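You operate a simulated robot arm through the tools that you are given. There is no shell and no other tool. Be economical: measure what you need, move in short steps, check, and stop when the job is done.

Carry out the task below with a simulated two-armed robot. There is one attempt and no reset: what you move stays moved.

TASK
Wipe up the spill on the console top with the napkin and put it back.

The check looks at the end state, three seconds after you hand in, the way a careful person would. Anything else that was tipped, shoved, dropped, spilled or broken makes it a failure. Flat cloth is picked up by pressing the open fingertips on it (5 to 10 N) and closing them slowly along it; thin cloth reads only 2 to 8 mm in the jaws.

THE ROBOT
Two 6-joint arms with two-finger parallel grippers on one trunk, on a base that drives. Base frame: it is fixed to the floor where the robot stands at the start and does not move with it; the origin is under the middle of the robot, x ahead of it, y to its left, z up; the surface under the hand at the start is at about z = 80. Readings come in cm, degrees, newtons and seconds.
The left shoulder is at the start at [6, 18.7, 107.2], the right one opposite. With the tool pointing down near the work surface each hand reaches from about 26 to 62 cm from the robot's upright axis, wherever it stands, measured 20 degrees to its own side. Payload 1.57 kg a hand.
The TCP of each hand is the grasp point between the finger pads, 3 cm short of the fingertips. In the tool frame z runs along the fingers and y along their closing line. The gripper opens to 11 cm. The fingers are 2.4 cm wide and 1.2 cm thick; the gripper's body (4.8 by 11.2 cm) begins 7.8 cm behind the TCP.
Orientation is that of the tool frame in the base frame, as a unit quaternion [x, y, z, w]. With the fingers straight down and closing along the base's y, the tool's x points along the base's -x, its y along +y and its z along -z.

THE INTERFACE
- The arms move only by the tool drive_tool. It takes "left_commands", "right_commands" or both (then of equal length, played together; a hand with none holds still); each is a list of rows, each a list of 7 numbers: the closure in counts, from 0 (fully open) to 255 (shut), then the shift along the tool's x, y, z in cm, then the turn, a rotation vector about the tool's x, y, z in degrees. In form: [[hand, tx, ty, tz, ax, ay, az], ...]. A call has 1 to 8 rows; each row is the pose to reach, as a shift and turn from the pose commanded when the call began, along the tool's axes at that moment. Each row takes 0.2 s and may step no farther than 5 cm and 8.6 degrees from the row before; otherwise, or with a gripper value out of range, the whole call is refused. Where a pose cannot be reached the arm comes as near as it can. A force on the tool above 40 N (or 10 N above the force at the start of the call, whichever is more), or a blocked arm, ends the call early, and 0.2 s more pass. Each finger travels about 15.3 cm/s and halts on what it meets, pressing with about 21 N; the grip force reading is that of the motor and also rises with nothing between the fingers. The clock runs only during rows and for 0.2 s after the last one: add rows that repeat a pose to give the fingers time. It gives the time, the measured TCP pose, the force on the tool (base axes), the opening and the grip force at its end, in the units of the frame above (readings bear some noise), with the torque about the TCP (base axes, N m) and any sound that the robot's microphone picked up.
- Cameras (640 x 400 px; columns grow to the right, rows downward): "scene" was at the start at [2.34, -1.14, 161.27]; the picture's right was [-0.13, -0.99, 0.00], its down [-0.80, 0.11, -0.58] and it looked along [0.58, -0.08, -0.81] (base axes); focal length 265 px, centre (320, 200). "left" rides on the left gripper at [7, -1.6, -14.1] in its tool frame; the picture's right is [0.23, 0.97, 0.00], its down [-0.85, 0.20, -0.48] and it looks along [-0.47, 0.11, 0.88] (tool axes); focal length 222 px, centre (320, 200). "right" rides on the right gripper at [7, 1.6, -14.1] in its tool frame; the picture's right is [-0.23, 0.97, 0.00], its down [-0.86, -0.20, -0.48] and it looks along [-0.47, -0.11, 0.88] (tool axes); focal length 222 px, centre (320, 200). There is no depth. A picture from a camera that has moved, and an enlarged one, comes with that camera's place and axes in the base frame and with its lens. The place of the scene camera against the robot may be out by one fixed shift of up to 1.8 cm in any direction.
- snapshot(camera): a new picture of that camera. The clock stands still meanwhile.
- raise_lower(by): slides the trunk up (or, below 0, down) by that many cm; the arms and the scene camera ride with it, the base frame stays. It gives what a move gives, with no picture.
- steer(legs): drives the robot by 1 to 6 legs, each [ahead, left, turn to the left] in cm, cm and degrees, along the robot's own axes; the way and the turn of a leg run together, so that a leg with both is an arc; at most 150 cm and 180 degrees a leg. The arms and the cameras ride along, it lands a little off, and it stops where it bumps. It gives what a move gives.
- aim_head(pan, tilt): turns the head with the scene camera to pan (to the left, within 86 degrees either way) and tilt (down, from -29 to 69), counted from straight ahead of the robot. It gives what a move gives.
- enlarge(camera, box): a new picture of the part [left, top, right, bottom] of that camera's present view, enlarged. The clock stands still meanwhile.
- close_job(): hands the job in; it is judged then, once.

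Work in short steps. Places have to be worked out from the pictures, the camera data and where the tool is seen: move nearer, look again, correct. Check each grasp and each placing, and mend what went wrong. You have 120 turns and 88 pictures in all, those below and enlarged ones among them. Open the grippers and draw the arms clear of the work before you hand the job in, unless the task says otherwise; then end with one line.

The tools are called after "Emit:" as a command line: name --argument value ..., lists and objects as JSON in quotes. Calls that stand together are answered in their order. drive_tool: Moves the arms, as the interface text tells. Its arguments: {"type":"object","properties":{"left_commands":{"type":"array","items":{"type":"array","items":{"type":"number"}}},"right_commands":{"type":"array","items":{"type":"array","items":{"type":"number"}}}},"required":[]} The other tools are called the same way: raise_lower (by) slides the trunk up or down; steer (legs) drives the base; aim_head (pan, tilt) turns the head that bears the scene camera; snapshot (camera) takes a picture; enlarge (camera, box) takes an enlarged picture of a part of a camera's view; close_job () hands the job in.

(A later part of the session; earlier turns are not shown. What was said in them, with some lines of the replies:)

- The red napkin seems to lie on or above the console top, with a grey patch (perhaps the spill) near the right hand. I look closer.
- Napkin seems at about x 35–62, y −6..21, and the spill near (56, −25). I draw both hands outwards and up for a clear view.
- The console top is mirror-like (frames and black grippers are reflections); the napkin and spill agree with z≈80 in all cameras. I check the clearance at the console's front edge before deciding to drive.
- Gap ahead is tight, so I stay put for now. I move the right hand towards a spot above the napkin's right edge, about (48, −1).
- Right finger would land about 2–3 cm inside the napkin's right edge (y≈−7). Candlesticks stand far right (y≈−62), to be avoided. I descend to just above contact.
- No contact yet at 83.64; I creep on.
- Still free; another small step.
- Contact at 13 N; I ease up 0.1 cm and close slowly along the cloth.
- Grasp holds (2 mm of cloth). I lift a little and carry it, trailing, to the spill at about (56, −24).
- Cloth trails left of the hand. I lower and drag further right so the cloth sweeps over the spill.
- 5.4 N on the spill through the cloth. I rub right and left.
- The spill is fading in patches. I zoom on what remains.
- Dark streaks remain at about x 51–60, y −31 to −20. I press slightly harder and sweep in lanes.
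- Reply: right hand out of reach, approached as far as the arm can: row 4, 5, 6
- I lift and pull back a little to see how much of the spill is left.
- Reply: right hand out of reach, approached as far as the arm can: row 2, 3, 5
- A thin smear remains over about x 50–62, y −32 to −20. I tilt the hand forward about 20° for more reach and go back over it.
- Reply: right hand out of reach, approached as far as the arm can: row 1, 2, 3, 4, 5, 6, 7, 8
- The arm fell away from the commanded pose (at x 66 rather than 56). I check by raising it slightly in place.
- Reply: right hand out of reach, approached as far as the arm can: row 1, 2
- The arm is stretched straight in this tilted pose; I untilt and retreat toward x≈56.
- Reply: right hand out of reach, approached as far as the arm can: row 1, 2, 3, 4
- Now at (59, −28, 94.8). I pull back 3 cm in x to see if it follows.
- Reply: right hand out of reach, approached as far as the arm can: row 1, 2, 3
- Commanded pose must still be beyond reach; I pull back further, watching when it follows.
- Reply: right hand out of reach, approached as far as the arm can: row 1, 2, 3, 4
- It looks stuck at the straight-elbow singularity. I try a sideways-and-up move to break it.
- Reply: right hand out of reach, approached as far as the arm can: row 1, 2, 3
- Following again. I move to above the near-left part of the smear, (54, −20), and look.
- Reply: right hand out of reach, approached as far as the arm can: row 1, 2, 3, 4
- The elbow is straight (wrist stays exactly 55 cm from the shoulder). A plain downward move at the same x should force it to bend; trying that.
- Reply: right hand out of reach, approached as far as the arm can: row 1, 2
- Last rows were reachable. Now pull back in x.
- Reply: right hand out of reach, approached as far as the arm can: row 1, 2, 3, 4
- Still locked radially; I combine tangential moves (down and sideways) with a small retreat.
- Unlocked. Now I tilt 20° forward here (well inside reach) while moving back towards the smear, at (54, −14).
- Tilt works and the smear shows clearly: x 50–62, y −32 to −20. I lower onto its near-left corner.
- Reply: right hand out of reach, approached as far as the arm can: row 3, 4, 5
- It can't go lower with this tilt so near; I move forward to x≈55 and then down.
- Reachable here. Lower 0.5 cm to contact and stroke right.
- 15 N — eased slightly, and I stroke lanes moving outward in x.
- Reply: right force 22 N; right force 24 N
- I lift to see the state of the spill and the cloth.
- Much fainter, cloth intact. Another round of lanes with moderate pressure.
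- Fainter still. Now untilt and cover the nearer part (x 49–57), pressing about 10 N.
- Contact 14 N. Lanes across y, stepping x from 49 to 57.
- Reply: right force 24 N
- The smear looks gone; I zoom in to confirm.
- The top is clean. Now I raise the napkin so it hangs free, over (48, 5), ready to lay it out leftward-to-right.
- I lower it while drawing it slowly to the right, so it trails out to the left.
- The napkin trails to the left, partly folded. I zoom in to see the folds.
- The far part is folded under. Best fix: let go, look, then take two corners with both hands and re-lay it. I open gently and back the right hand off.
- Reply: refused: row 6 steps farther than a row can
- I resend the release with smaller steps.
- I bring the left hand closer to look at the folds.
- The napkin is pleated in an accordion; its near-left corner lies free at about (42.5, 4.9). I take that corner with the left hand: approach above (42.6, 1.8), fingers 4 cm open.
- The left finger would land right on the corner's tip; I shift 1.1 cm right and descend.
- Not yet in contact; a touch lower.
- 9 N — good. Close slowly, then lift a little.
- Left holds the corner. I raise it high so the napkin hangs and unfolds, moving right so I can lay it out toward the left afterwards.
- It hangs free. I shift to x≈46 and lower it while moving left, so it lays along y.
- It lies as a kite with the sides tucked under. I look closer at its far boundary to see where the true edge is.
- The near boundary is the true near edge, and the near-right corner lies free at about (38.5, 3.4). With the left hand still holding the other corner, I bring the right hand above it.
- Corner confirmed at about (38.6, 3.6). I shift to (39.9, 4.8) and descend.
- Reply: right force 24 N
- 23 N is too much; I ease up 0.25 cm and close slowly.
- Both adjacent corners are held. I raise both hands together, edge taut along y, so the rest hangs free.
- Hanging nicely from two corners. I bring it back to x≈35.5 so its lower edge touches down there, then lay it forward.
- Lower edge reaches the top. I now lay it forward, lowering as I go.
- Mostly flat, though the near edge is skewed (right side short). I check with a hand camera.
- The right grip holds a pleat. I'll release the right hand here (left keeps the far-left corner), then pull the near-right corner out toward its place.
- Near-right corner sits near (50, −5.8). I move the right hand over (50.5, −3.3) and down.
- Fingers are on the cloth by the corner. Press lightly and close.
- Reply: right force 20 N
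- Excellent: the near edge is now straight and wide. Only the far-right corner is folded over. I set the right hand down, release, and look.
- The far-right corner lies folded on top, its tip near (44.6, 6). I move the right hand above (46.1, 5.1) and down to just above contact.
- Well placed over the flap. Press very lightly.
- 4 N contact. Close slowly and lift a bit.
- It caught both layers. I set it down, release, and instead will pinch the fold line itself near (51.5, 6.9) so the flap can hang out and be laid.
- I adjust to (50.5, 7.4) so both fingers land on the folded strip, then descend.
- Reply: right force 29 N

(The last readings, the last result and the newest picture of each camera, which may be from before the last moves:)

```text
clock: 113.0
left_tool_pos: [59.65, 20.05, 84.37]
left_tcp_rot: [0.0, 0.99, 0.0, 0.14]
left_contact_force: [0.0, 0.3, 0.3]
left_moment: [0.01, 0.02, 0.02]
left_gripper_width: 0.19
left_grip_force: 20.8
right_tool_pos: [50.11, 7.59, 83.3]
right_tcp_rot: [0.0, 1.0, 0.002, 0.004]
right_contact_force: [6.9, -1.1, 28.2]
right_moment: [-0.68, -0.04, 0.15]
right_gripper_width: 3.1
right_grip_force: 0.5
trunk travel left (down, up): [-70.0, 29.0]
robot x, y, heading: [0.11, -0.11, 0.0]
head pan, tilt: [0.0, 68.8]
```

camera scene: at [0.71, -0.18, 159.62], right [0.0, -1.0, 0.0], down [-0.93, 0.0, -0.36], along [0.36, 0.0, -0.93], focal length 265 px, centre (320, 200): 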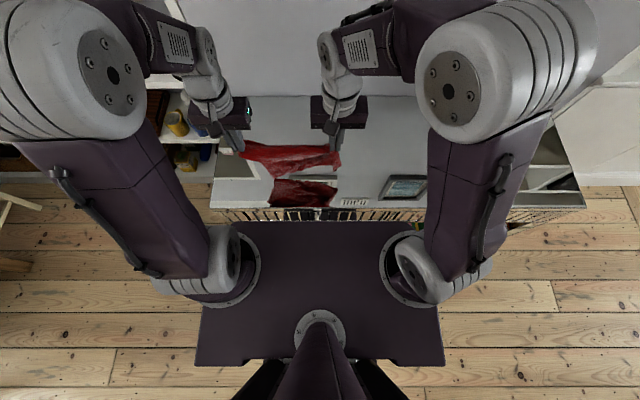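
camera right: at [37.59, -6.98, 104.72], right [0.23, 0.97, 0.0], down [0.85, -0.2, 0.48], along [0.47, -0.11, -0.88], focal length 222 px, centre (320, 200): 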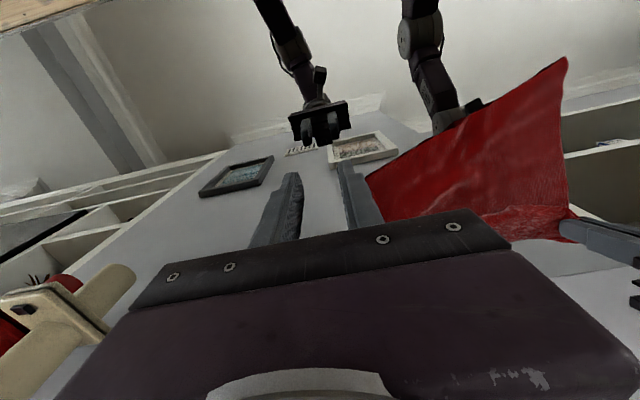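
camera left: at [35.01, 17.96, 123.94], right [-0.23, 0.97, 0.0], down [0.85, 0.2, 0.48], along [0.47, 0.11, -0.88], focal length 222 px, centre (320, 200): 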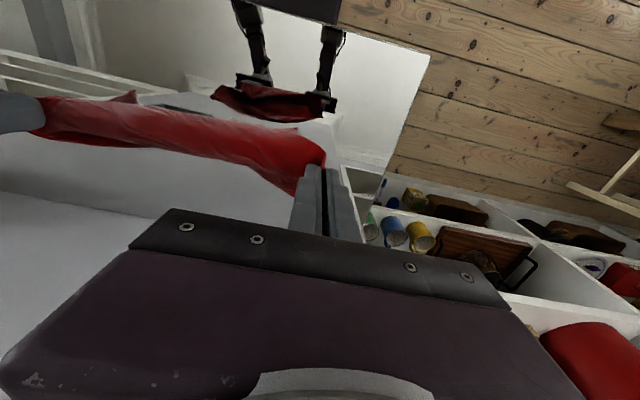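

Too firm (28 N); ease 0.35 cm, close slowly, lift 3 cm.

Emit:
drive_tool --right_commands '[[185, 0, 0, -0.35, 0, 0, 0], [200, 0, 0, -0.35, 0, 0, 0], [214, 0, 0, -0.35, 0, 0, 0], [228, 0, 0, -0.35, 0, 0, 0], [242, 0, 0, -0.35, 0, 0, 0], [255, 0, 0, -0.35, 0, 0, 0], [255, 0, 0, -1, 0, 0, 0], [255, 0, 0, -3, 0, 0, 0]]'

```text
clock: 114.8
left_tool_pos: [59.74, 19.94, 84.29]
left_tcp_rot: [0.0, 0.99, 0.0, 0.139]
left_contact_force: [-0.5, -0.9, -0.1]
left_moment: [0.04, 0.01, 0.02]
left_gripper_width: 0.2
left_grip_force: 21.0
right_tool_pos: [50.09, 7.31, 85.98]
right_tcp_rot: [0.0, 1.0, -0.001, 0.0]
right_contact_force: [0.3, 0.1, 0.5]
right_moment: [-0.02, -0.02, 0.0]
right_gripper_width: 0.59
right_grip_force: 20.7
trunk travel left (down, up): [-70.0, 29.0]
robot x, y, heading: [-0.45, -0.24, -0.1]
head pan, tilt: [0.0, 68.8]
```

Fold held (two layers). I release the left hand so the napkin can follow, and back it away.

Emit:
drive_tool --left_commands '[[255, 0.2, 0, 0.5, 0, 0, 0], [220, 0.2, 0, 0.5, 0, 0, 0], [195, 0.2, 0, 0.4, 0, 0, 0], [180, 0, 0, -2, 0, 0, 0], [170, 0, 1, -5, 0, 4, 0], [160, 2, 3, -8, 0, 8, 0], [160, 5, 5, -10, 0, 12, 0], [160, 8, 7, -11, 0, 16, 0]]'

Emit:
drive_tool --right_commands '[[255, 0, -0.5, -3, 0, 0, 0], [255, -0.7, -1.5, -6, 0, 0, 0], [255, -1.5, -2.5, -9, 0, 0, 0], [255, -2.3, -4, -11.5, 0, 0, 0], [255, -3, -5.5, -14, 0, 0, 0], [255, -3.5, -7, -15, 0, 0, 0], [255, -3.5, -7, -15, 0, 0, 0]]'

Emit:
snapshot --camera "scene"

Emit:
snapshot --camera "left"

```text
clock: 116.6
left_tool_pos: [49.0, 26.91, 92.53]
left_tcp_rot: [0.0, 1.0, -0.001, 0.0]
left_contact_force: [0.4, 0.2, 0.2]
left_moment: [-0.05, 0.01, 0.01]
left_gripper_width: 4.1
left_grip_force: 0.1
right_tool_pos: [50.21, 7.38, 85.84]
right_tcp_rot: [0.0, 1.0, 0.0, -0.001]
right_contact_force: [-0.3, 0.6, -0.2]
right_moment: [-0.04, 0.01, 0.0]
right_gripper_width: 0.56
right_grip_force: 20.8
trunk travel left (down, up): [-70.0, 29.0]
robot x, y, heading: [0.06, 0.19, 0.0]
head pan, tilt: [0.0, 68.8]
```

```text
clock: 118.2
left_tool_pos: [49.14, 26.86, 92.51]
left_tcp_rot: [0.0, 1.0, -0.001, 0.0]
left_contact_force: [0.2, 0.2, -0.7]
left_moment: [0.0, -0.01, 0.01]
left_gripper_width: 4.12
left_grip_force: 0.0
right_tool_pos: [53.85, 0.67, 100.86]
right_tcp_rot: [0.0, 1.0, 0.0, -0.001]
right_contact_force: [0.1, -0.7, -1.2]
right_moment: [0.02, 0.05, -0.02]
right_gripper_width: 0.57
right_grip_force: 20.9
trunk travel left (down, up): [-70.0, 29.0]
robot x, y, heading: [0.29, 0.07, -0.2]
head pan, tilt: [0.0, 68.8]
```

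```text
12 pictures are left
camera scene: at [0.71, -0.15, 159.62], right [0.0, -1.0, 0.0], down [-0.93, 0.0, -0.36], along [0.36, 0.0, -0.93], focal length 265 px, centre (320, 200)
```

scene: 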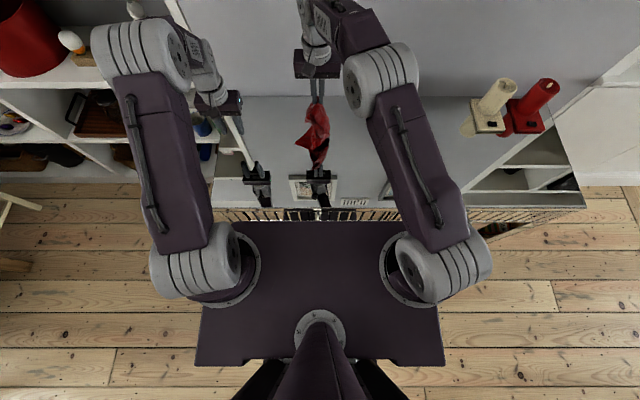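

```text
11 pictures are left
camera left: at [42.02, 25.23, 106.73], right [-0.23, 0.97, 0.0], down [0.85, 0.2, 0.48], along [0.47, 0.11, -0.88], focal length 222 px, centre (320, 200)
```

left: 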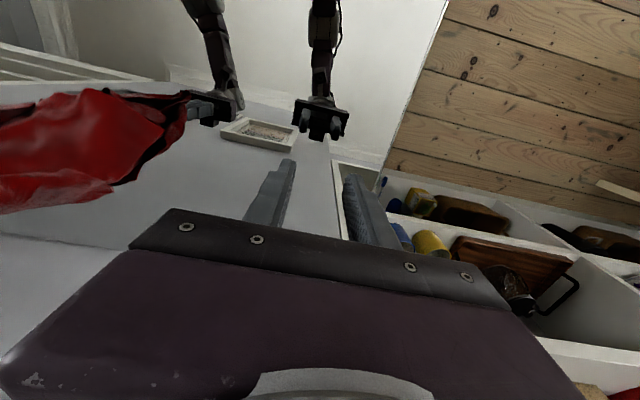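

It now hangs from its middle. I lower it straight down at its original centre (48, 7), release, and then spread it by pulling corners.

Emit:
drive_tool --right_commands '[[255, 3, 3, 1, 0, 0, 0], [255, 5.5, 6.5, 2.5, 0, 0, 0], [255, 5.5, 6.5, 5, 0, 0, 0], [255, 5.5, 6.5, 7.5, 0, 0, 0], [255, 5.5, 6.5, 10, 0, 0, 0], [255, 5.5, 6.5, 12.5, 0, 0, 0], [255, 5.5, 6.5, 14.5, 0, 0, 0], [255, 5.5, 6.5, 16, 0, 0, 0]]' --left_commands '[[160, 2, 1, -2, 0, 0, 0], [160, 4, 2, -4, 0, 0, 0], [160, 6, 3, -6, 0, 0, 0], [160, 6, 3, -8, 0, 0, 0], [160, 6, 3, -8, 0, 0, 0], [160, 6, 3, -8, 0, 0, 0], [160, 6, 3, -8, 0, 0, 0], [160, 6, 3, -8, 0, 0, 0]]'

Emit:
drive_tool --right_commands '[[225, 0, 0, 0, 0, 0, 0], [190, 0, 0, 0, 0, 0, 0], [150, 0, 0, 0, 0, 0, 0], [150, 0, 0, -3, 0, 0, 0], [150, 0, -2, -7, 0, 0, 0], [150, 1, -6, -9, 0, 0, 0], [150, 2, -10, -10, 0, 0, 0], [150, 3, -14, -10, 0, 0, 0]]'

Emit:
drive_tool --right_commands '[[160, 0, -4, 0, 0, 0, 0], [170, 0, -8, 0, 0, 0, 0]]'

Emit:
enlarge --camera "scene" --box '[240, 100, 360, 200]'

```text
clock: 120.0
left_tool_pos: [43.14, 29.91, 100.34]
left_tcp_rot: [0.0, 1.0, 0.0, 0.0]
left_contact_force: [0.1, 0.1, -0.4]
left_moment: [-0.02, -0.02, 0.01]
left_gripper_width: 4.08
left_grip_force: 0.1
right_tool_pos: [48.32, 7.1, 84.85]
right_tcp_rot: [-0.001, 1.0, 0.0, 0.0]
right_contact_force: [0.1, -0.1, 1.0]
right_moment: [-0.03, -0.03, 0.01]
right_gripper_width: 0.59
right_grip_force: 20.6
trunk travel left (down, up): [-70.0, 29.0]
robot x, y, heading: [-0.24, -0.04, -0.2]
head pan, tilt: [0.0, 68.8]
```

```text
clock: 121.8
left_tool_pos: [43.13, 29.73, 100.42]
left_tcp_rot: [0.0, 1.0, 0.0, 0.0]
left_contact_force: [-0.9, -0.4, -0.2]
left_moment: [0.01, -0.03, 0.02]
left_gripper_width: 4.11
left_grip_force: 0.1
right_tool_pos: [44.91, -7.0, 95.11]
right_tcp_rot: [0.0, 1.0, 0.001, 0.0]
right_contact_force: [-0.9, -0.5, 0.4]
right_moment: [0.01, 0.04, -0.01]
right_gripper_width: 4.55
right_grip_force: 0.0
trunk travel left (down, up): [-70.0, 29.0]
robot x, y, heading: [-0.3, 0.09, -0.1]
head pan, tilt: [0.0, 68.8]
```

```text
clock: 122.4
left_tool_pos: [43.14, 29.72, 100.31]
left_tcp_rot: [-0.001, 1.0, 0.0, 0.0]
left_contact_force: [0.7, -0.8, -0.2]
left_moment: [0.01, 0.01, 0.01]
left_gripper_width: 4.12
left_grip_force: 0.1
right_tool_pos: [44.95, -15.35, 94.95]
right_tcp_rot: [0.0, 1.0, 0.001, 0.001]
right_contact_force: [0.0, -1.2, -1.2]
right_moment: [0.0, -0.04, 0.0]
right_gripper_width: 3.64
right_grip_force: 0.1
trunk travel left (down, up): [-70.0, 29.0]
robot x, y, heading: [0.27, 0.3, -0.5]
head pan, tilt: [0.0, 68.8]
```

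```text
4.00 times, centred on (300, 150) of scene
camera zoom: at [0.72, -0.39, 159.62], right [0.0, -1.0, 0.0], down [-0.93, 0.0, -0.36], along [0.36, 0.0, -0.93], focal length 1060 px, centre (400, 400)
```

zoom: 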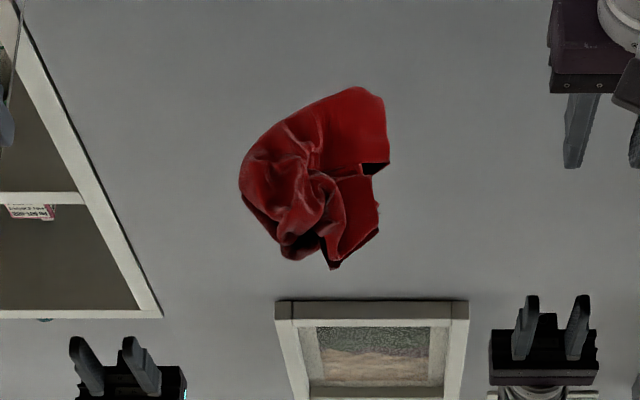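

A free corner shows on the heap's right side at about (52.4, 0.9). I take it with the right hand: down at (53.4, 3.0), fingers 2.4 cm apart.

Emit:
drive_tool --right_commands '[[199, -1.7, 3.7, 0, 0, 0, 0], [199, -3.4, 7.4, 0, 0, 0, 0], [199, -5.1, 11.1, 0, 0, 0, 0], [199, -6.8, 14.8, 0, 0, 0, 0], [199, -8.5, 18.35, 0, 0, 0, 0], [199, -8.5, 18.35, 4, 0, 0, 0], [199, -8.5, 18.35, 8, 0, 0, 0], [199, -8.5, 18.35, 10.3, 0, 0, 0]]'

Emit:
drive_tool --right_commands '[[199, 0, 0, 0.5, 0, 0, 0], [199, 0, 0, 1, 0, 0, 0], [199, 0, 0, 1.25, 0, 0, 0], [199, 0, 0, 1.25, 0, 0, 0]]'

Emit:
enlarge --camera "scene" --box '[240, 100, 360, 200]'

```text
clock: 124.2
left_tool_pos: [43.12, 30.01, 100.26]
left_tcp_rot: [0.0, 1.0, 0.0, -0.001]
left_contact_force: [0.6, -0.2, 0.4]
left_moment: [-0.05, 0.01, 0.01]
left_gripper_width: 4.09
left_grip_force: 0.1
right_tool_pos: [53.63, 3.71, 84.41]
right_tcp_rot: [-0.001, 1.0, 0.001, 0.0]
right_contact_force: [0.3, 0.1, -0.6]
right_moment: [-0.02, 0.01, -0.01]
right_gripper_width: 2.39
right_grip_force: 0.1
trunk travel left (down, up): [-70.0, 29.0]
robot x, y, heading: [-0.15, -0.23, -0.2]
head pan, tilt: [0.0, 68.8]
```

```text
clock: 125.2
left_tool_pos: [43.06, 29.83, 100.41]
left_tcp_rot: [0.0, 1.0, 0.0, 0.0]
left_contact_force: [-0.7, 0.0, 0.1]
left_moment: [0.0, 0.01, 0.01]
left_gripper_width: 4.11
left_grip_force: 0.0
right_tool_pos: [53.76, 3.54, 83.3]
right_tcp_rot: [0.001, 1.0, 0.0, 0.001]
right_contact_force: [0.5, -1.2, 1.3]
right_moment: [-0.01, 0.0, -0.01]
right_gripper_width: 2.42
right_grip_force: 0.1
trunk travel left (down, up): [-70.0, 29.0]
robot x, y, heading: [0.0, -0.52, -0.0]
head pan, tilt: [0.0, 68.8]
```

```text
4.00 times, centred on (300, 150) of scene
camera zoom: at [0.7, -0.18, 159.62], right [0.0, -1.0, 0.0], down [-0.93, 0.0, -0.36], along [0.36, 0.0, -0.93], focal length 1060 px, centre (400, 400)
```

zoom: 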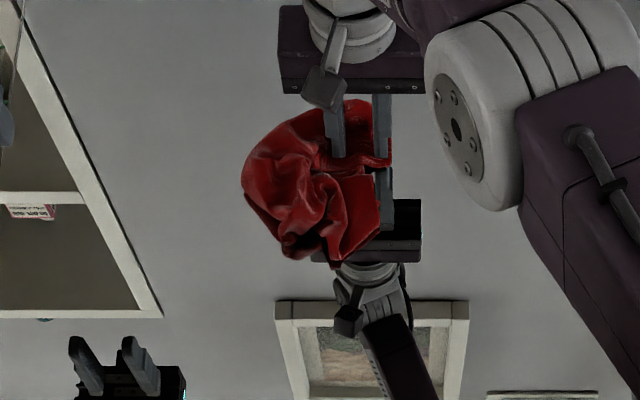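

Right finger is barely on the corner; I shift 0.5 cm left, press, and close.

Emit:
drive_tool --right_commands '[[199, 0.2, 0.5, -0.7, 0, 0, 0], [199, 0.2, 0.5, 0.1, 0, 0, 0], [199, 0.2, 0.5, 0.22, 0, 0, 0], [212, 0.2, 0.5, 0.22, 0, 0, 0], [225, 0.2, 0.5, 0.22, 0, 0, 0], [240, 0.2, 0.5, 0.22, 0, 0, 0], [255, 0.2, 0.5, 0.22, 0, 0, 0], [255, 0.2, 0.5, 0.1, 0, 0, 0]]'

Emit:
drive_tool --right_commands '[[255, 0.5, 0, -4, 0, 0, 0], [255, 1.5, 0, -8, 0, 0, 0], [255, 3, 0, -12, 0, 0, 0], [255, 5, 0, -16, 0, 0, 0], [255, 7, 0, -20, 0, 0, 0], [255, 9, 0, -24, 0, 0, 0], [255, 11, 0, -28, 0, 0, 0], [255, 13, 0, -31.5, 0, 0, 0]]'

Emit:
enlarge --camera "scene" --box '[200, 50, 440, 200]'

```text
clock: 127.0
left_tool_pos: [43.01, 29.84, 100.28]
left_tcp_rot: [0.0, 1.0, -0.001, 0.001]
left_contact_force: [-0.5, 0.1, -1.4]
left_moment: [0.02, -0.03, 0.02]
left_gripper_width: 4.12
left_grip_force: 0.2
right_tool_pos: [53.53, 3.93, 83.3]
right_tcp_rot: [0.001, 1.0, 0.0, 0.0]
right_contact_force: [-1.2, -0.1, 6.2]
right_moment: [0.04, 0.02, 0.02]
right_gripper_width: 0.32
right_grip_force: 21.3
trunk travel left (down, up): [-70.0, 29.0]
robot x, y, heading: [-0.15, -0.05, 0.1]
head pan, tilt: [0.0, 68.8]
```

```text
clock: 128.8
left_tool_pos: [43.04, 29.86, 100.32]
left_tcp_rot: [0.0, 1.0, 0.0, 0.001]
left_contact_force: [1.0, 0.0, 0.0]
left_moment: [0.05, 0.0, 0.02]
left_gripper_width: 4.09
left_grip_force: 0.1
right_tool_pos: [40.44, 4.01, 114.87]
right_tcp_rot: [-0.001, 1.0, 0.0, 0.001]
right_contact_force: [0.1, -0.9, -1.1]
right_moment: [0.03, -0.02, 0.0]
right_gripper_width: 0.26
right_grip_force: 21.3
trunk travel left (down, up): [-70.0, 29.0]
robot x, y, heading: [0.25, -0.14, 0.1]
head pan, tilt: [0.0, 68.8]
```

```text
2.67 times, centred on (320, 125) of scene
camera zoom: at [0.58, -0.2, 159.62], right [0.0, -1.0, 0.0], down [-0.93, 0.0, -0.36], along [0.36, 0.0, -0.93], focal length 706 px, centre (320, 400)
```

zoom: 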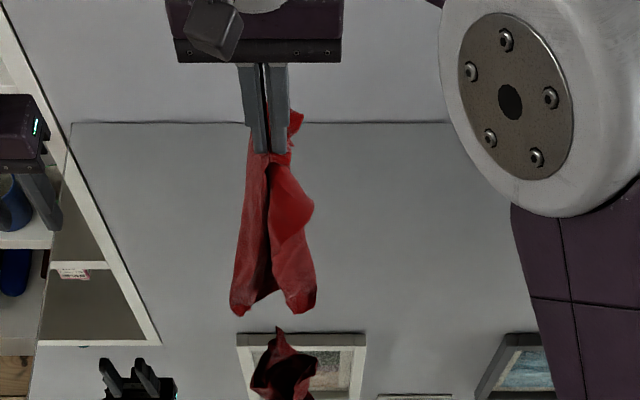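

Hanging from a corner. I lay it out the same way, mirrored: lowering while moving right.

Emit:
drive_tool --right_commands '[[255, -1.5, 1, 1, 0, 0, 0], [255, -3, 2, 2, 0, 0, 0], [255, -4.5, 2.5, 3.5, 0, 0, 0], [255, -6, 2.5, 5, 0, 0, 0], [255, -6, 1.5, 6.5, 0, 0, 0], [255, -6, 0.3, 8, 0, 0, 0], [255, -6, -1.1, 9.5, 0, 0, 0], [255, -6, -2.5, 11, 0, 0, 0]]'

Emit:
drive_tool --right_commands '[[255, 0, -1.7, 1.6, 0, 0, 0], [255, 0, -3.4, 3.2, 0, 0, 0], [255, 0, -5.1, 4.9, 0, 0, 0], [255, 0, -7, 6.6, 0, 0, 0], [255, 0, -9, 8.4, 0, 0, 0], [255, 0, -11, 10.2, 0, 0, 0], [255, 0, -13, 12, 0, 0, 0], [255, 0, -15, 13.8, 0, 0, 0]]'

Emit:
drive_tool --right_commands '[[255, 0, -2, 1.5, 0, 0, 0], [255, 0, -4, 3, 0, 0, 0], [255, 0, -6, 4.5, 0, 0, 0], [255, 0, -8, 5.2, 0, 0, 0], [255, 0, -9, 5.6, 0, 0, 0]]'

Emit:
enlarge --camera "scene" --box '[260, 100, 400, 200]'

```text
clock: 130.6
left_tool_pos: [43.03, 29.8, 100.29]
left_tcp_rot: [0.0, 1.0, 0.001, 0.0]
left_contact_force: [0.2, 0.1, 0.0]
left_moment: [0.01, 0.02, 0.0]
left_gripper_width: 4.12
left_grip_force: 0.0
right_tool_pos: [46.46, 1.25, 104.02]
right_tcp_rot: [0.0, 1.0, -0.001, 0.0]
right_contact_force: [0.2, 0.3, -0.1]
right_moment: [0.02, -0.02, 0.0]
right_gripper_width: 0.3
right_grip_force: 21.5
trunk travel left (down, up): [-70.0, 29.0]
robot x, y, heading: [-0.26, -0.19, 0.0]
head pan, tilt: [0.0, 68.8]
```

```text
clock: 132.4
left_tool_pos: [43.11, 29.86, 100.37]
left_tcp_rot: [-0.001, 1.0, 0.0, 0.0]
left_contact_force: [0.3, 0.4, -0.3]
left_moment: [0.06, -0.01, -0.01]
left_gripper_width: 4.11
left_grip_force: 0.0
right_tool_pos: [46.67, -13.84, 89.98]
right_tcp_rot: [0.0, 1.0, 0.0, 0.0]
right_contact_force: [-0.1, 0.0, 0.0]
right_moment: [0.0, 0.0, 0.01]
right_gripper_width: 0.27
right_grip_force: 21.2
trunk travel left (down, up): [-70.0, 29.0]
robot x, y, heading: [0.01, -0.15, -0.1]
head pan, tilt: [0.0, 68.8]
```

```text
clock: 133.6
left_tool_pos: [43.02, 29.79, 100.4]
left_tcp_rot: [0.0, 1.0, -0.001, 0.0]
left_contact_force: [-0.2, 0.3, 0.4]
left_moment: [-0.01, 0.0, 0.02]
left_gripper_width: 4.11
left_grip_force: 0.1
right_tool_pos: [46.4, -22.73, 84.25]
right_tcp_rot: [0.0, 1.0, 0.0, 0.001]
right_contact_force: [0.4, -0.8, 0.8]
right_moment: [0.02, -0.04, 0.02]
right_gripper_width: 0.28
right_grip_force: 20.8
trunk travel left (down, up): [-70.0, 29.0]
robot x, y, heading: [-0.2, 0.0, 0.1]
head pan, tilt: [0.0, 68.8]
```

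```text
4.00 times, centred on (330, 150) of scene
camera zoom: at [0.71, -0.2, 159.62], right [0.0, -1.0, 0.0], down [-0.93, 0.0, -0.36], along [0.36, 0.0, -0.93], focal length 1060 px, centre (280, 400)
```

zoom: 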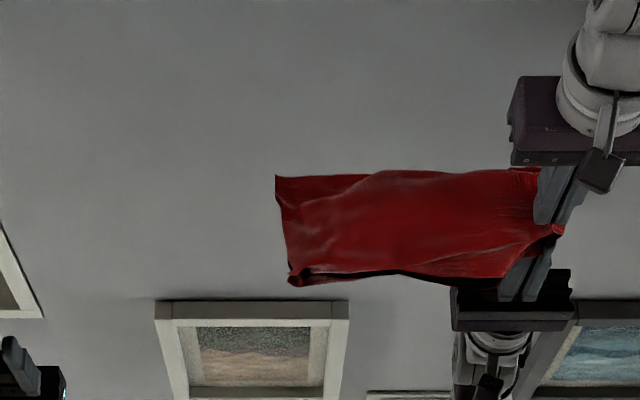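

It's now a long strip; a sharp corner lies at about (50.9, 0.3). The left hand goes for it: (49.8, −2.1).

Emit:
drive_tool --left_commands '[[199, -0.9, -4.6, 0, 0, 0, 0], [199, -1.8, -9.2, 0, 0, 0, 0], [199, -2.7, -13.8, 0, 0, 0, 0], [199, -3.6, -18.4, 0, 0, 0, 0], [199, -4.5, -23, 0, 0, 0, 0], [199, -5.6, -27.6, 1, 0, 0, 0], [199, -6.8, -31.9, 3, 0, 0, 0], [199, -6.8, -31.9, 7, 0, 0, 0]]'

Emit:
drive_tool --left_commands '[[199, 0, 0, 4, 0, 0, 0], [199, 0, 0, 8, 0, 0, 0], [199, 0, 0, 9.3, 0, 0, 0]]'

Emit:
enlarge --camera "scene" --box '[260, 100, 400, 200]'

```text
clock: 135.4
left_tool_pos: [49.63, -2.61, 93.65]
left_tcp_rot: [0.0, 1.0, -0.001, 0.0]
left_contact_force: [-0.4, -0.1, -0.4]
left_moment: [0.0, 0.02, 0.01]
left_gripper_width: 2.42
left_grip_force: 0.1
right_tool_pos: [46.46, -22.68, 84.22]
right_tcp_rot: [0.0, 1.0, 0.0, 0.001]
right_contact_force: [0.1, -0.3, -0.2]
right_moment: [-0.02, 0.0, -0.01]
right_gripper_width: 0.29
right_grip_force: 20.3
trunk travel left (down, up): [-70.0, 29.0]
robot x, y, heading: [0.23, 0.2, 0.1]
head pan, tilt: [0.0, 68.8]
```

```text
clock: 136.2
left_tool_pos: [49.46, -2.1, 84.26]
left_tcp_rot: [-0.001, 1.0, 0.0, 0.001]
left_contact_force: [-0.2, 0.2, 0.3]
left_moment: [0.02, -0.01, -0.01]
left_gripper_width: 2.45
left_grip_force: 0.1
right_tool_pos: [46.45, -22.61, 84.37]
right_tcp_rot: [0.0, 1.0, 0.001, 0.0]
right_contact_force: [0.8, -0.8, 0.5]
right_moment: [0.03, -0.04, 0.03]
right_gripper_width: 0.29
right_grip_force: 21.2
trunk travel left (down, up): [-70.0, 29.0]
robot x, y, heading: [0.07, 0.0, 0.0]
head pan, tilt: [0.0, 68.8]
```

```text
4.00 times, centred on (330, 150) of scene
camera zoom: at [0.68, -0.21, 159.62], right [0.0, -1.0, 0.0], down [-0.93, 0.0, -0.36], along [0.36, 0.0, -0.93], focal length 1060 px, centre (280, 400)
```

zoom: 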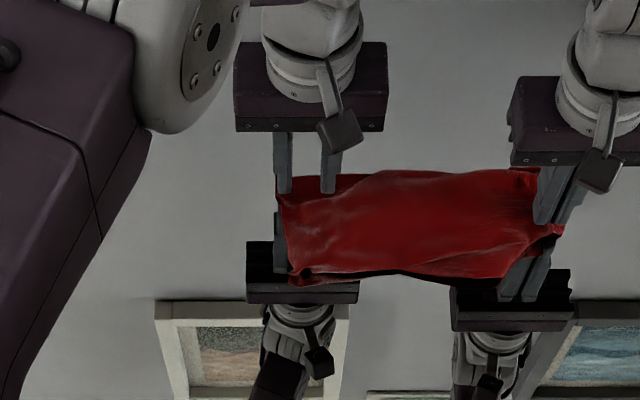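

I shift 0.7 cm farther so only the corner strip is under the fingers, then press and close.

Emit:
drive_tool --left_commands '[[199, -0.8, 0, 0, 0, 0, 0], [199, -0.8, 0, 0.7, 0, 0, 0], [199, -0.8, 0, 1.1, 0, 0, 0], [199, -0.8, 0, 1.25, 0, 0, 0], [199, -0.8, 0, 1.25, 0, 0, 0]]'

```text
clock: 137.4
left_tool_pos: [50.47, -2.02, 83.12]
left_tcp_rot: [0.0, 1.0, -0.001, 0.001]
left_contact_force: [-1.3, 1.4, 12.6]
left_moment: [0.16, 0.1, -0.03]
left_gripper_width: 2.45
left_grip_force: 0.5
right_tool_pos: [46.24, -22.55, 84.29]
right_tcp_rot: [0.0, 1.0, 0.0, 0.001]
right_contact_force: [0.3, -0.4, 0.5]
right_moment: [0.0, 0.0, -0.01]
right_gripper_width: 0.27
right_grip_force: 20.6
trunk travel left (down, up): [-70.0, 29.0]
robot x, y, heading: [-0.05, 0.54, -0.1]
head pan, tilt: [0.0, 68.8]
```

12 N. Close, then lift both hands together with the edge taut.

Emit:
drive_tool --left_commands '[[212, 0, 0, -0.05, 0, 0, 0], [224, 0, 0, -0.05, 0, 0, 0], [236, 0, 0, -0.05, 0, 0, 0], [248, 0, 0, -0.05, 0, 0, 0], [255, 0, 0, -0.05, 0, 0, 0], [255, 0, 0, -0.05, 0, 0, 0], [255, 0, 0.5, -3, 0, 0, 0]]'

Emit:
drive_tool --left_commands '[[255, 1.2, 0.3, -3.3, 0, 0, 0], [255, 2.4, 0.6, -6.6, 0, 0, 0], [255, 3.6, 1, -9.9, 0, 0, 0], [255, 4.8, 1.5, -13.2, 0, 0, 0], [255, 6, 2, -16.5, 0, 0, 0], [255, 7.2, 2, -19.8, 0, 0, 0], [255, 8.4, 2, -22, 0, 0, 0]]' --right_commands '[[255, 0.6, 0, -3.5, 0, 0, 0], [255, 1.2, 0, -7, 0, 0, 0], [255, 1.8, 0, -10.5, 0, 0, 0], [255, 2.4, 0, -14, 0, 0, 0], [255, 3, 0, -17.5, 0, 0, 0], [255, 3.6, 0, -21, 0, 0, 0], [255, 4.2, 0, -23.8, 0, 0, 0]]'

Emit:
drive_tool --left_commands '[[255, 0.9, 4, 0, 0, 0, 0], [255, 1.8, 8, 0, 0, 0, 0], [255, 2.7, 12, 0, 0, 0, 0], [255, 3.6, 16, 0, 0, 0, 0], [255, 4.5, 20, 0, 0, 0, 0], [255, 4.5, 20, 0, 0, 0, 0]]' --right_commands '[[255, 0.9, 3.8, 0, 0, 0, 0], [255, 1.8, 7.6, 0, 0, 0, 0], [255, 2.7, 11.4, 0, 0, 0, 0], [255, 3.6, 15.2, 0, 0, 0, 0], [255, 4.5, 19, 0, 0, 0, 0], [255, 4.5, 19, 0, 0, 0, 0]]'

Emit:
enlarge --camera "scene" --box '[200, 80, 400, 210]'

```text
clock: 139.0
left_tool_pos: [50.54, -1.62, 85.95]
left_tcp_rot: [0.0, 1.0, 0.0, 0.0]
left_contact_force: [-0.1, -0.3, 0.5]
left_moment: [-0.03, -0.01, 0.02]
left_gripper_width: 0.2
left_grip_force: 20.8
right_tool_pos: [46.39, -22.72, 84.36]
right_tcp_rot: [0.0, 1.0, 0.0, 0.0]
right_contact_force: [0.5, 0.2, 0.2]
right_moment: [0.0, -0.01, -0.01]
right_gripper_width: 0.29
right_grip_force: 20.9
trunk travel left (down, up): [-70.0, 29.0]
robot x, y, heading: [-0.01, 0.15, -0.3]
head pan, tilt: [0.0, 68.8]
```

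```text
clock: 140.6
left_tool_pos: [42.02, 0.4, 108.31]
left_tcp_rot: [0.0, 1.0, -0.001, 0.0]
left_contact_force: [0.5, -5.0, -0.5]
left_moment: [-0.14, -0.04, 0.1]
left_gripper_width: 0.2
left_grip_force: 21.4
right_tool_pos: [42.08, -22.65, 108.22]
right_tcp_rot: [0.001, 1.0, 0.0, 0.001]
right_contact_force: [-0.3, 4.5, 0.2]
right_moment: [0.14, 0.02, 0.07]
right_gripper_width: 0.29
right_grip_force: 20.5
trunk travel left (down, up): [-70.0, 29.0]
robot x, y, heading: [0.15, 0.07, -0.1]
head pan, tilt: [0.0, 68.8]
```

```text
clock: 142.0
left_tool_pos: [37.84, 20.47, 107.89]
left_tcp_rot: [-0.001, 1.0, 0.0, -0.001]
left_contact_force: [1.1, -12.8, 0.2]
left_moment: [-0.38, -0.03, 0.2]
left_gripper_width: 0.23
left_grip_force: 21.2
right_tool_pos: [37.66, -3.38, 108.21]
right_tcp_rot: [0.0, 1.0, 0.001, 0.0]
right_contact_force: [-1.3, 12.0, -0.8]
right_moment: [0.4, 0.03, 0.2]
right_gripper_width: 0.3
right_grip_force: 20.6
trunk travel left (down, up): [-70.0, 29.0]
robot x, y, heading: [-0.01, 0.0, -0.1]
head pan, tilt: [0.0, 68.8]
```

```text
3.08 times, centred on (300, 145) of scene
camera zoom: at [0.76, -0.36, 159.62], right [0.0, -1.0, 0.0], down [-0.93, 0.0, -0.36], along [0.36, 0.0, -0.93], focal length 815 px, centre (382, 369)
```

zoom: 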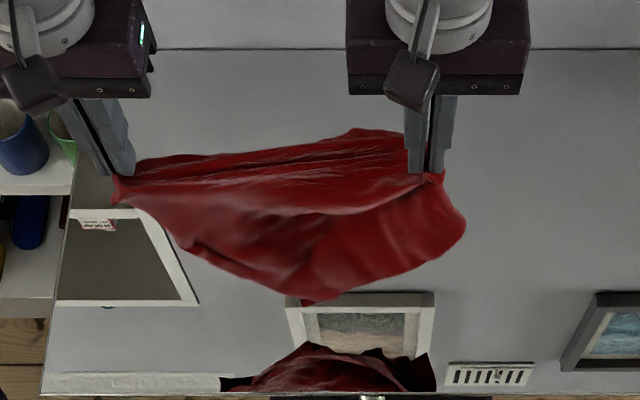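

Line is taut (12 N); I ease it, move back to x≈34 and lay forward as before.

Emit:
drive_tool --left_commands '[[255, 1.5, -0.3, 0.8, 0, 0, 0], [255, 3, -0.3, 1.6, 0, 0, 0], [255, 3.8, -0.3, 2.4, 0, 0, 0], [255, 3.8, -0.3, 3.5, 0, 0, 0], [255, 3, -0.3, 5, 0, 0, 0], [255, 1.8, -0.3, 6.5, 0, 0, 0], [255, 0.4, -0.3, 8, 0, 0, 0], [255, -1.2, -0.3, 9.5, 0, 0, 0]]' --right_commands '[[255, 1.5, 0.5, 0.8, 0, 0, 0], [255, 3, 0.5, 1.6, 0, 0, 0], [255, 3.8, 0.5, 2.4, 0, 0, 0], [255, 3.8, 0.5, 3.5, 0, 0, 0], [255, 3, 0.5, 5, 0, 0, 0], [255, 1.8, 0.5, 6.5, 0, 0, 0], [255, 0.4, 0.5, 8, 0, 0, 0], [255, -1.2, 0.5, 9.5, 0, 0, 0]]'

Emit:
drive_tool --left_commands '[[255, -1.4, 0, 1.2, 0, 0, 0], [255, -2.8, 0, 2.4, 0, 0, 0], [255, -4.2, 0, 3.6, 0, 0, 0], [255, -5.6, 0, 4.8, 0, 0, 0], [255, -7, 0, 6, 0, 0, 0], [255, -8.5, 0, 7.2, 0, 0, 0], [255, -10, 0, 8.4, 0, 0, 0], [255, -11.5, 0, 9.4, 0, 0, 0]]' --right_commands '[[255, -1.4, 0, 1.2, 0, 0, 0], [255, -2.8, 0, 2.4, 0, 0, 0], [255, -4.2, 0, 3.6, 0, 0, 0], [255, -5.6, 0, 4.8, 0, 0, 0], [255, -7, 0, 6, 0, 0, 0], [255, -8.5, 0, 7.2, 0, 0, 0], [255, -10, 0, 8.4, 0, 0, 0], [255, -11.5, 0, 9.4, 0, 0, 0]]'

Emit:
drive_tool --left_commands '[[255, -1.5, 0, 0.7, 0, -2, 0], [255, -3, 0, 1.4, 0, -4, 0], [255, -4.5, 0, 2.1, 0, -6, 0], [255, -6, 0, 2.8, 0, -8, 0], [255, -7.4, 0, 3.4, 0, -10, 0], [255, -8.8, 0, 4, 0, -12, 0], [255, -10.2, 0, 4.5, 0, -14, 0], [255, -11.2, 0, 5, 0, -16, 0]]' --right_commands '[[255, -1.5, 0, 0.7, 0, -2, 0], [255, -3, 0, 1.4, 0, -4, 0], [255, -4.5, 0, 2.1, 0, -6, 0], [255, -6, 0, 2.8, 0, -8, 0], [255, -7.4, 0, 3.4, 0, -10, 0], [255, -8.8, 0, 4, 0, -12, 0], [255, -10.2, 0, 4.5, 0, -14, 0], [255, -11.2, 0, 5, 0, -16, 0]]'

Emit:
enlarge --camera "scene" --box '[220, 80, 380, 210]'

```text
clock: 143.8
left_tool_pos: [38.97, 20.15, 98.24]
left_tcp_rot: [0.0, 1.0, -0.002, -0.001]
left_contact_force: [1.4, -6.6, -0.4]
left_moment: [-0.21, -0.03, 0.11]
left_gripper_width: 0.21
left_grip_force: 21.0
right_tool_pos: [39.1, -3.39, 98.68]
right_tcp_rot: [0.0, 1.0, 0.0, -0.001]
right_contact_force: [-0.2, 6.3, 0.0]
right_moment: [0.21, 0.07, 0.1]
right_gripper_width: 0.3
right_grip_force: 21.2
trunk travel left (down, up): [-70.0, 29.0]
robot x, y, heading: [0.28, -0.13, -0.2]
head pan, tilt: [0.0, 68.8]
```

```text
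clock: 145.6
left_tool_pos: [50.49, 20.1, 89.33]
left_tcp_rot: [0.0, 1.0, -0.001, 0.0]
left_contact_force: [1.6, -5.9, 0.2]
left_moment: [-0.17, 0.02, 0.09]
left_gripper_width: 0.2
left_grip_force: 21.5
right_tool_pos: [50.62, -2.93, 88.87]
right_tcp_rot: [0.0, 1.0, 0.0, -0.001]
right_contact_force: [-0.9, 6.4, -0.8]
right_moment: [0.19, 0.05, 0.13]
right_gripper_width: 0.29
right_grip_force: 21.0
trunk travel left (down, up): [-70.0, 29.0]
robot x, y, heading: [0.6, -0.09, -0.1]
head pan, tilt: [0.0, 68.8]
```

```text
clock: 147.4
left_tool_pos: [61.64, 20.04, 84.21]
left_tcp_rot: [0.0, 0.99, -0.001, 0.14]
left_contact_force: [0.4, -5.1, 0.8]
left_moment: [-0.24, -0.06, 0.04]
left_gripper_width: 0.19
left_grip_force: 20.7
right_tool_pos: [61.71, -3.17, 84.27]
right_tcp_rot: [0.0, 0.99, 0.0, 0.14]
right_contact_force: [-0.4, 6.1, 0.2]
right_moment: [0.16, 0.04, 0.12]
right_gripper_width: 0.31
right_grip_force: 21.1
trunk travel left (down, up): [-70.0, 29.0]
robot x, y, heading: [0.09, -0.15, -0.3]
head pan, tilt: [0.0, 68.8]
```

```text
3.08 times, centred on (300, 145) of scene
camera zoom: at [0.73, -0.18, 159.63], right [0.0, -1.0, 0.0], down [-0.93, 0.0, -0.36], along [0.36, 0.0, -0.93], focal length 815 px, centre (382, 369)
```

zoom: 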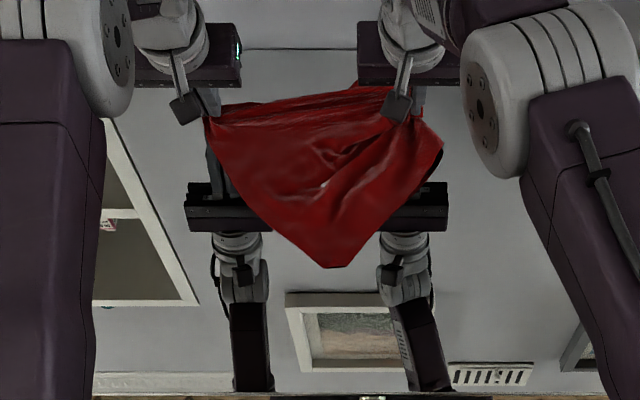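

The far edge is good but the two lower corners are tucked in. I lift again, shake it to open them, and re-lay.

Emit:
drive_tool --left_commands '[[255, 1.7, 0, -3.9, 0, 2, 0], [255, 3.4, 0, -7.8, 0, 4, 0], [255, 5.1, 0, -11.6, 0, 6, 0], [255, 6.8, 0, -15.5, 0, 8, 0], [255, 8.5, 0, -19.4, 0, 10, 0], [255, 10.3, 0, -23.3, 0, 12, 0], [255, 12, 0, -27, 0, 14, 0], [255, 13.7, 0, -31, 0, 16, 0]]' --right_commands '[[255, 1.7, 0, -3.9, 0, 2, 0], [255, 3.4, 0, -7.8, 0, 4, 0], [255, 5.1, 0, -11.6, 0, 6, 0], [255, 6.8, 0, -15.5, 0, 8, 0], [255, 8.5, 0, -19.4, 0, 10, 0], [255, 10.3, 0, -23.3, 0, 12, 0], [255, 12, 0, -27, 0, 14, 0], [255, 13.7, 0, -31, 0, 16, 0]]'

Emit:
drive_tool --left_commands '[[255, -4.5, 0, 0, 0, 0, 0], [255, 0, 0, 0, 0, 0, 0], [255, -4.5, 0, 0, 0, 0, 0], [255, 0, 0, 0, 0, 0, 0], [255, 0, 0, 4.5, 0, 0, 0], [255, 0, 0, 0, 0, 0, 0], [255, 0, 0, 4.5, 0, 0, 0], [255, 0, 0, 0, 0, 0, 0]]' --right_commands '[[255, -4.5, 0, 0, 0, 0, 0], [255, 0, 0, 0, 0, 0, 0], [255, -4.5, 0, 0, 0, 0, 0], [255, 0, 0, 0, 0, 0, 0], [255, 0, 0, 4.5, 0, 0, 0], [255, 0, 0, 0, 0, 0, 0], [255, 0, 0, 4.5, 0, 0, 0], [255, 0, 0, 0, 0, 0, 0]]'

Emit:
enlarge --camera "scene" --box '[220, 80, 380, 210]'

```text
clock: 149.2
left_tool_pos: [39.14, 20.45, 110.17]
left_tcp_rot: [0.0, 1.0, -0.001, 0.0]
left_contact_force: [0.6, -7.1, 0.4]
left_moment: [-0.21, -0.07, 0.09]
left_gripper_width: 0.21
left_grip_force: 20.4
right_tool_pos: [39.92, -2.99, 110.69]
right_tcp_rot: [0.0, 1.0, -0.001, 0.001]
right_contact_force: [-0.9, 7.0, -1.4]
right_moment: [0.23, -0.01, 0.09]
right_gripper_width: 0.28
right_grip_force: 21.3
trunk travel left (down, up): [-70.0, 29.0]
robot x, y, heading: [-0.37, 0.17, -0.2]
head pan, tilt: [0.0, 68.8]
```

```text
clock: 151.0
left_tool_pos: [39.86, 20.05, 110.21]
left_tcp_rot: [0.0, 1.0, 0.0, 0.0]
left_contact_force: [0.6, -6.4, 1.2]
left_moment: [-0.2, -0.06, 0.13]
left_gripper_width: 0.17
left_grip_force: 21.2
right_tool_pos: [39.69, -2.97, 110.39]
right_tcp_rot: [0.0, 1.0, 0.0, 0.001]
right_contact_force: [-1.2, 4.8, -0.3]
right_moment: [0.19, -0.01, 0.08]
right_gripper_width: 0.3
right_grip_force: 21.0
trunk travel left (down, up): [-70.0, 29.0]
robot x, y, heading: [0.09, 0.32, 0.0]
head pan, tilt: [0.0, 68.8]
```

```text
3.08 times, centred on (300, 145) of scene
camera zoom: at [0.47, -0.22, 159.62], right [0.0, -1.0, 0.0], down [-0.93, 0.0, -0.36], along [0.36, 0.0, -0.93], focal length 815 px, centre (382, 369)
```

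zoom: 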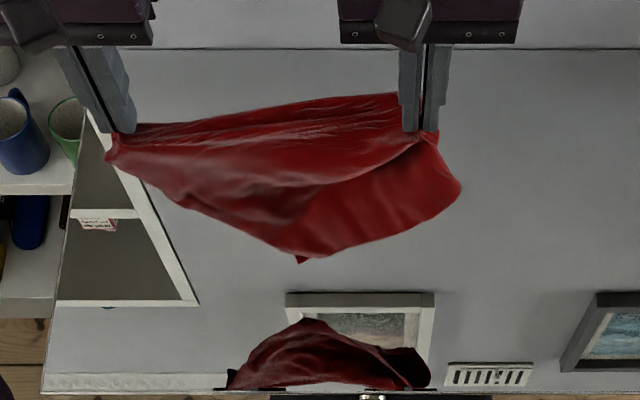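

It hangs doubled over the held line, so it will lie as a neat folded triangle. I lay it again, ending with the far line at x≈55 so it sits within its original place.

Emit:
drive_tool --left_commands '[[255, 1.5, 0, 1, 0, 0, 0], [255, 3, 0, 2, 0, 0, 0], [255, 4.5, 0, 3, 0, 0, 0], [255, 5.8, 0, 4.2, 0, 0, 0], [255, 5.8, 0, 5.8, 0, 0, 0], [255, 5.3, 0, 7.5, 0, 0, 0], [255, 4.2, 0, 9.2, 0, 0, 0], [255, 2.8, 0, 11, 0, 0, 0]]' --right_commands '[[255, 1.5, 0, 1, 0, 0, 0], [255, 3, 0, 2, 0, 0, 0], [255, 4.5, 0, 3, 0, 0, 0], [255, 5.8, 0, 4.2, 0, 0, 0], [255, 5.8, 0, 5.8, 0, 0, 0], [255, 5.3, 0, 7.5, 0, 0, 0], [255, 4.2, 0, 9.2, 0, 0, 0], [255, 2.8, 0, 11, 0, 0, 0]]'

Emit:
drive_tool --left_commands '[[255, -1.6, 0, 1.6, 0, 0, 0], [255, -3.4, 0, 3.2, 0, 0, 0], [255, -5.4, 0, 4.8, 0, 0, 0], [255, -7.6, 0, 6.4, 0, 0, 0], [255, -10, 0, 8, 0, 0, 0], [255, -12.6, 0, 9.6, 0, 0, 0], [255, -15.2, 0, 11.2, 0, 0, 0], [255, -17.8, 0, 12.8, 0, 0, 0]]' --right_commands '[[255, -1.6, 0, 1.6, 0, 0, 0], [255, -3.4, 0, 3.2, 0, 0, 0], [255, -5.4, 0, 4.8, 0, 0, 0], [255, -7.6, 0, 6.4, 0, 0, 0], [255, -10, 0, 8, 0, 0, 0], [255, -12.6, 0, 9.6, 0, 0, 0], [255, -15.2, 0, 11.2, 0, 0, 0], [255, -17.8, 0, 12.8, 0, 0, 0]]'

Emit:
drive_tool --left_commands '[[255, -0.5, 0, 1, 0, 0, 0], [255, -1, 0, 2, 0, 0, 0], [255, -1, 0, 2.7, 0, 0, 0]]' --right_commands '[[255, -0.5, 0, 1, 0, 0, 0], [255, -1, 0, 2, 0, 0, 0], [255, -1, 0, 2.7, 0, 0, 0]]'

```text
clock: 152.8
left_tool_pos: [37.42, 20.23, 98.72]
left_tcp_rot: [-0.001, 1.0, -0.001, -0.001]
left_contact_force: [0.9, -6.1, -0.4]
left_moment: [-0.21, -0.03, 0.1]
left_gripper_width: 0.19
left_grip_force: 20.4
right_tool_pos: [37.48, -2.81, 99.16]
right_tcp_rot: [0.0, 1.0, 0.0, -0.001]
right_contact_force: [-0.7, 5.9, -1.0]
right_moment: [0.2, 0.02, 0.11]
right_gripper_width: 0.3
right_grip_force: 21.3
trunk travel left (down, up): [-70.0, 29.0]
robot x, y, heading: [0.0, -0.17, 0.2]
head pan, tilt: [0.0, 68.8]
```

```text
clock: 154.6
left_tool_pos: [55.28, 19.95, 86.24]
left_tcp_rot: [-0.001, 1.0, -0.001, -0.001]
left_contact_force: [0.9, -6.0, 0.0]
left_moment: [-0.14, -0.01, 0.07]
left_gripper_width: 0.18
left_grip_force: 21.0
right_tool_pos: [54.95, -3.2, 86.4]
right_tcp_rot: [0.0, 1.0, 0.001, -0.001]
right_contact_force: [-0.7, 6.0, -0.1]
right_moment: [0.17, 0.06, 0.08]
right_gripper_width: 0.29
right_grip_force: 20.8
trunk travel left (down, up): [-70.0, 29.0]
robot x, y, heading: [-0.0, -0.19, -0.1]
head pan, tilt: [0.0, 68.8]
```

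```text
clock: 155.4
left_tool_pos: [55.95, 20.03, 83.57]
left_tcp_rot: [0.0, 1.0, 0.0, 0.002]
left_contact_force: [1.9, -5.8, 0.0]
left_moment: [-0.17, 0.02, 0.1]
left_gripper_width: 0.2
left_grip_force: 21.1
right_tool_pos: [56.06, -3.05, 83.88]
right_tcp_rot: [0.0, 1.0, 0.0, 0.0]
right_contact_force: [0.8, 6.1, 0.5]
right_moment: [0.19, 0.0, 0.07]
right_gripper_width: 0.29
right_grip_force: 20.6
trunk travel left (down, up): [-70.0, 29.0]
robot x, y, heading: [-0.32, 0.2, 0.1]
head pan, tilt: [0.0, 68.8]
```

Laid. I release the right hand and back it off, keeping the left hold, then look.

Emit:
drive_tool --right_commands '[[225, 0, 0.3, 0.2, 0, 0, 0], [200, 0, 0.3, 0.2, 0, 0, 0], [185, 0, 0.3, 0, 0, 0, 0], [185, 0, 0, -3, 0, 0, 0], [185, 1, -3, -6, 0, 0, 0], [185, 3, -7, -8, 0, 0, 0], [185, 5, -11, -9, 0, 0, 0], [185, 7, -15, -10, 0, 0, 0]]'

Emit:
enlarge --camera "scene" --box '[220, 80, 400, 210]'

```text
clock: 157.2
left_tool_pos: [55.81, 20.0, 83.52]
left_tcp_rot: [0.0, 1.0, 0.0, 0.001]
left_contact_force: [0.0, -0.5, 0.2]
left_moment: [0.03, 0.0, -0.01]
left_gripper_width: 0.16
left_grip_force: 21.1
right_tool_pos: [48.9, -18.25, 93.77]
right_tcp_rot: [0.0, 1.0, 0.001, 0.0]
right_contact_force: [-0.5, 0.1, 0.9]
right_moment: [0.03, 0.0, -0.02]
right_gripper_width: 3.01
right_grip_force: 0.0
trunk travel left (down, up): [-70.0, 29.0]
robot x, y, heading: [0.08, 0.23, -0.1]
head pan, tilt: [0.0, 68.8]
```

```text
3.08 times, centred on (310, 145) of scene
camera zoom: at [0.6, -0.35, 159.62], right [0.0, -1.0, 0.0], down [-0.93, 0.0, -0.36], along [0.36, 0.0, -0.93], focal length 815 px, centre (351, 369)
```

zoom: 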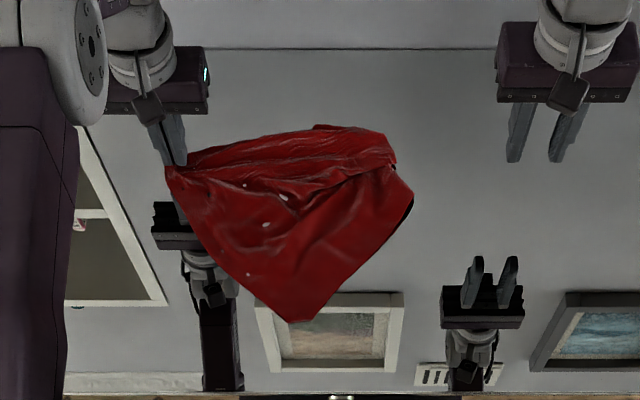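

The napkin now lies within its original footprint (x 35–61, y −7..20), spread and low. I release the left hand and draw both arms clear.

Emit:
drive_tool --left_commands '[[225, 0, 0, 0.1, 0, 0, 0], [195, 0, 0, 0.1, 0, 0, 0], [170, 0, 0, 0.1, 0, 0, 0], [160, 0, 0, -3, 0, 0, 0], [140, 0, 1, -7, 0, 0, 0], [120, 1, 4, -11, 0, 0, 0], [80, 3, 6, -15, 0, 0, 0], [0, 5, 8, -19, 0, 0, 0]]' --right_commands '[[150, 1, -2, -2, 0, 0, 0], [120, 2, -4, -4, 0, 0, 0], [80, 4, -6, -6, 0, 0, 0], [40, 6, -8, -8, 0, 0, 0], [0, 8, -9, -10, 0, 0, 0], [0, 10, -10, -10, 0, 0, 0], [0, 11, -12, -10, 0, 0, 0], [0, 11, -14, -10, 0, 0, 0]]'

Emit:
snapshot --camera "scene"

```text
refused: row 6 steps farther than a row can; nothing moved
```

```text
1 pictures are left
camera scene: at [0.6, -0.35, 159.62], right [0.0, -1.0, 0.0], down [-0.93, 0.0, -0.36], along [0.36, 0.0, -0.93], focal length 265 px, centre (320, 200)
```

scene: 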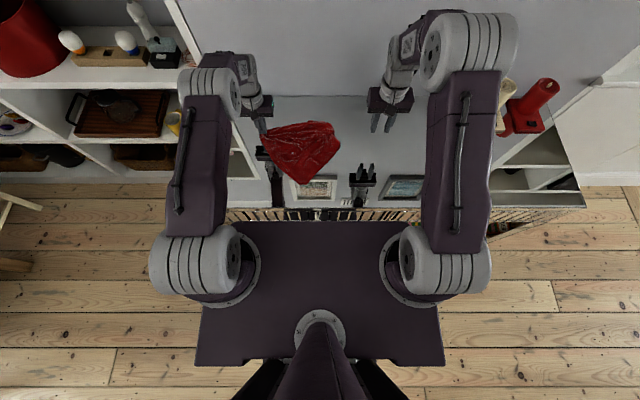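

A step was too long; I resend the release with smaller steps.

Emit:
drive_tool --left_commands '[[225, 0, 0, 0.1, 0, 0, 0], [195, 0, 0, 0.1, 0, 0, 0], [170, 0, 0, 0.1, 0, 0, 0], [160, 0, 0, -3, 0, 0, 0], [140, 0, 1, -7, 0, 0, 0], [120, 1, 3, -10.5, 0, 0, 0], [80, 2.5, 5, -14, 0, 0, 0], [0, 4, 7, -17.5, 0, 0, 0]]' --right_commands '[[150, 1, -2, -2, 0, 0, 0], [120, 2, -4, -4, 0, 0, 0], [80, 4, -6, -6, 0, 0, 0], [40, 6, -8, -8, 0, 0, 0], [0, 8, -9, -10, 0, 0, 0], [0, 10, -10, -10, 0, 0, 0], [0, 11, -12, -10, 0, 0, 0], [0, 11, -14, -10, 0, 0, 0]]'

Emit:
snapshot --camera "scene"

```text
clock: 159.0
left_tool_pos: [52.04, 27.04, 101.2]
left_tcp_rot: [0.0, 1.0, -0.001, 0.0]
left_contact_force: [-0.5, -0.3, 0.3]
left_moment: [-0.02, -0.02, 0.0]
left_gripper_width: 10.99
left_grip_force: 0.1
right_tool_pos: [38.0, -31.83, 103.72]
right_tcp_rot: [-0.001, 1.0, 0.0, -0.001]
right_contact_force: [-0.9, 0.4, 0.2]
right_moment: [-0.01, -0.02, 0.03]
right_gripper_width: 11.01
right_grip_force: 0.1
trunk travel left (down, up): [-70.0, 29.0]
robot x, y, heading: [0.12, 0.1, -0.1]
head pan, tilt: [0.0, 68.8]
```

```text
0 pictures are left
camera scene: at [0.61, -0.21, 159.62], right [0.0, -1.0, 0.0], down [-0.93, 0.0, -0.36], along [0.36, 0.0, -0.93], focal length 265 px, centre (320, 200)
```

scene: 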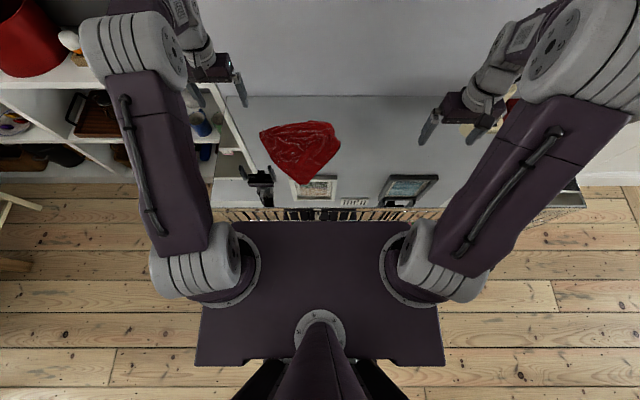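

The spill area is clean, the napkin lies free in its place, the candlesticks are untouched and both hands are open and clear. I hand the job in.

Emit:
close_job

```text
The job is handed in.
```

I wiped up the spill and put the napkin back where it was, but it lies partly folded, roughly a triangle, not spread flat as it was at the start; nothing else was disturbed.
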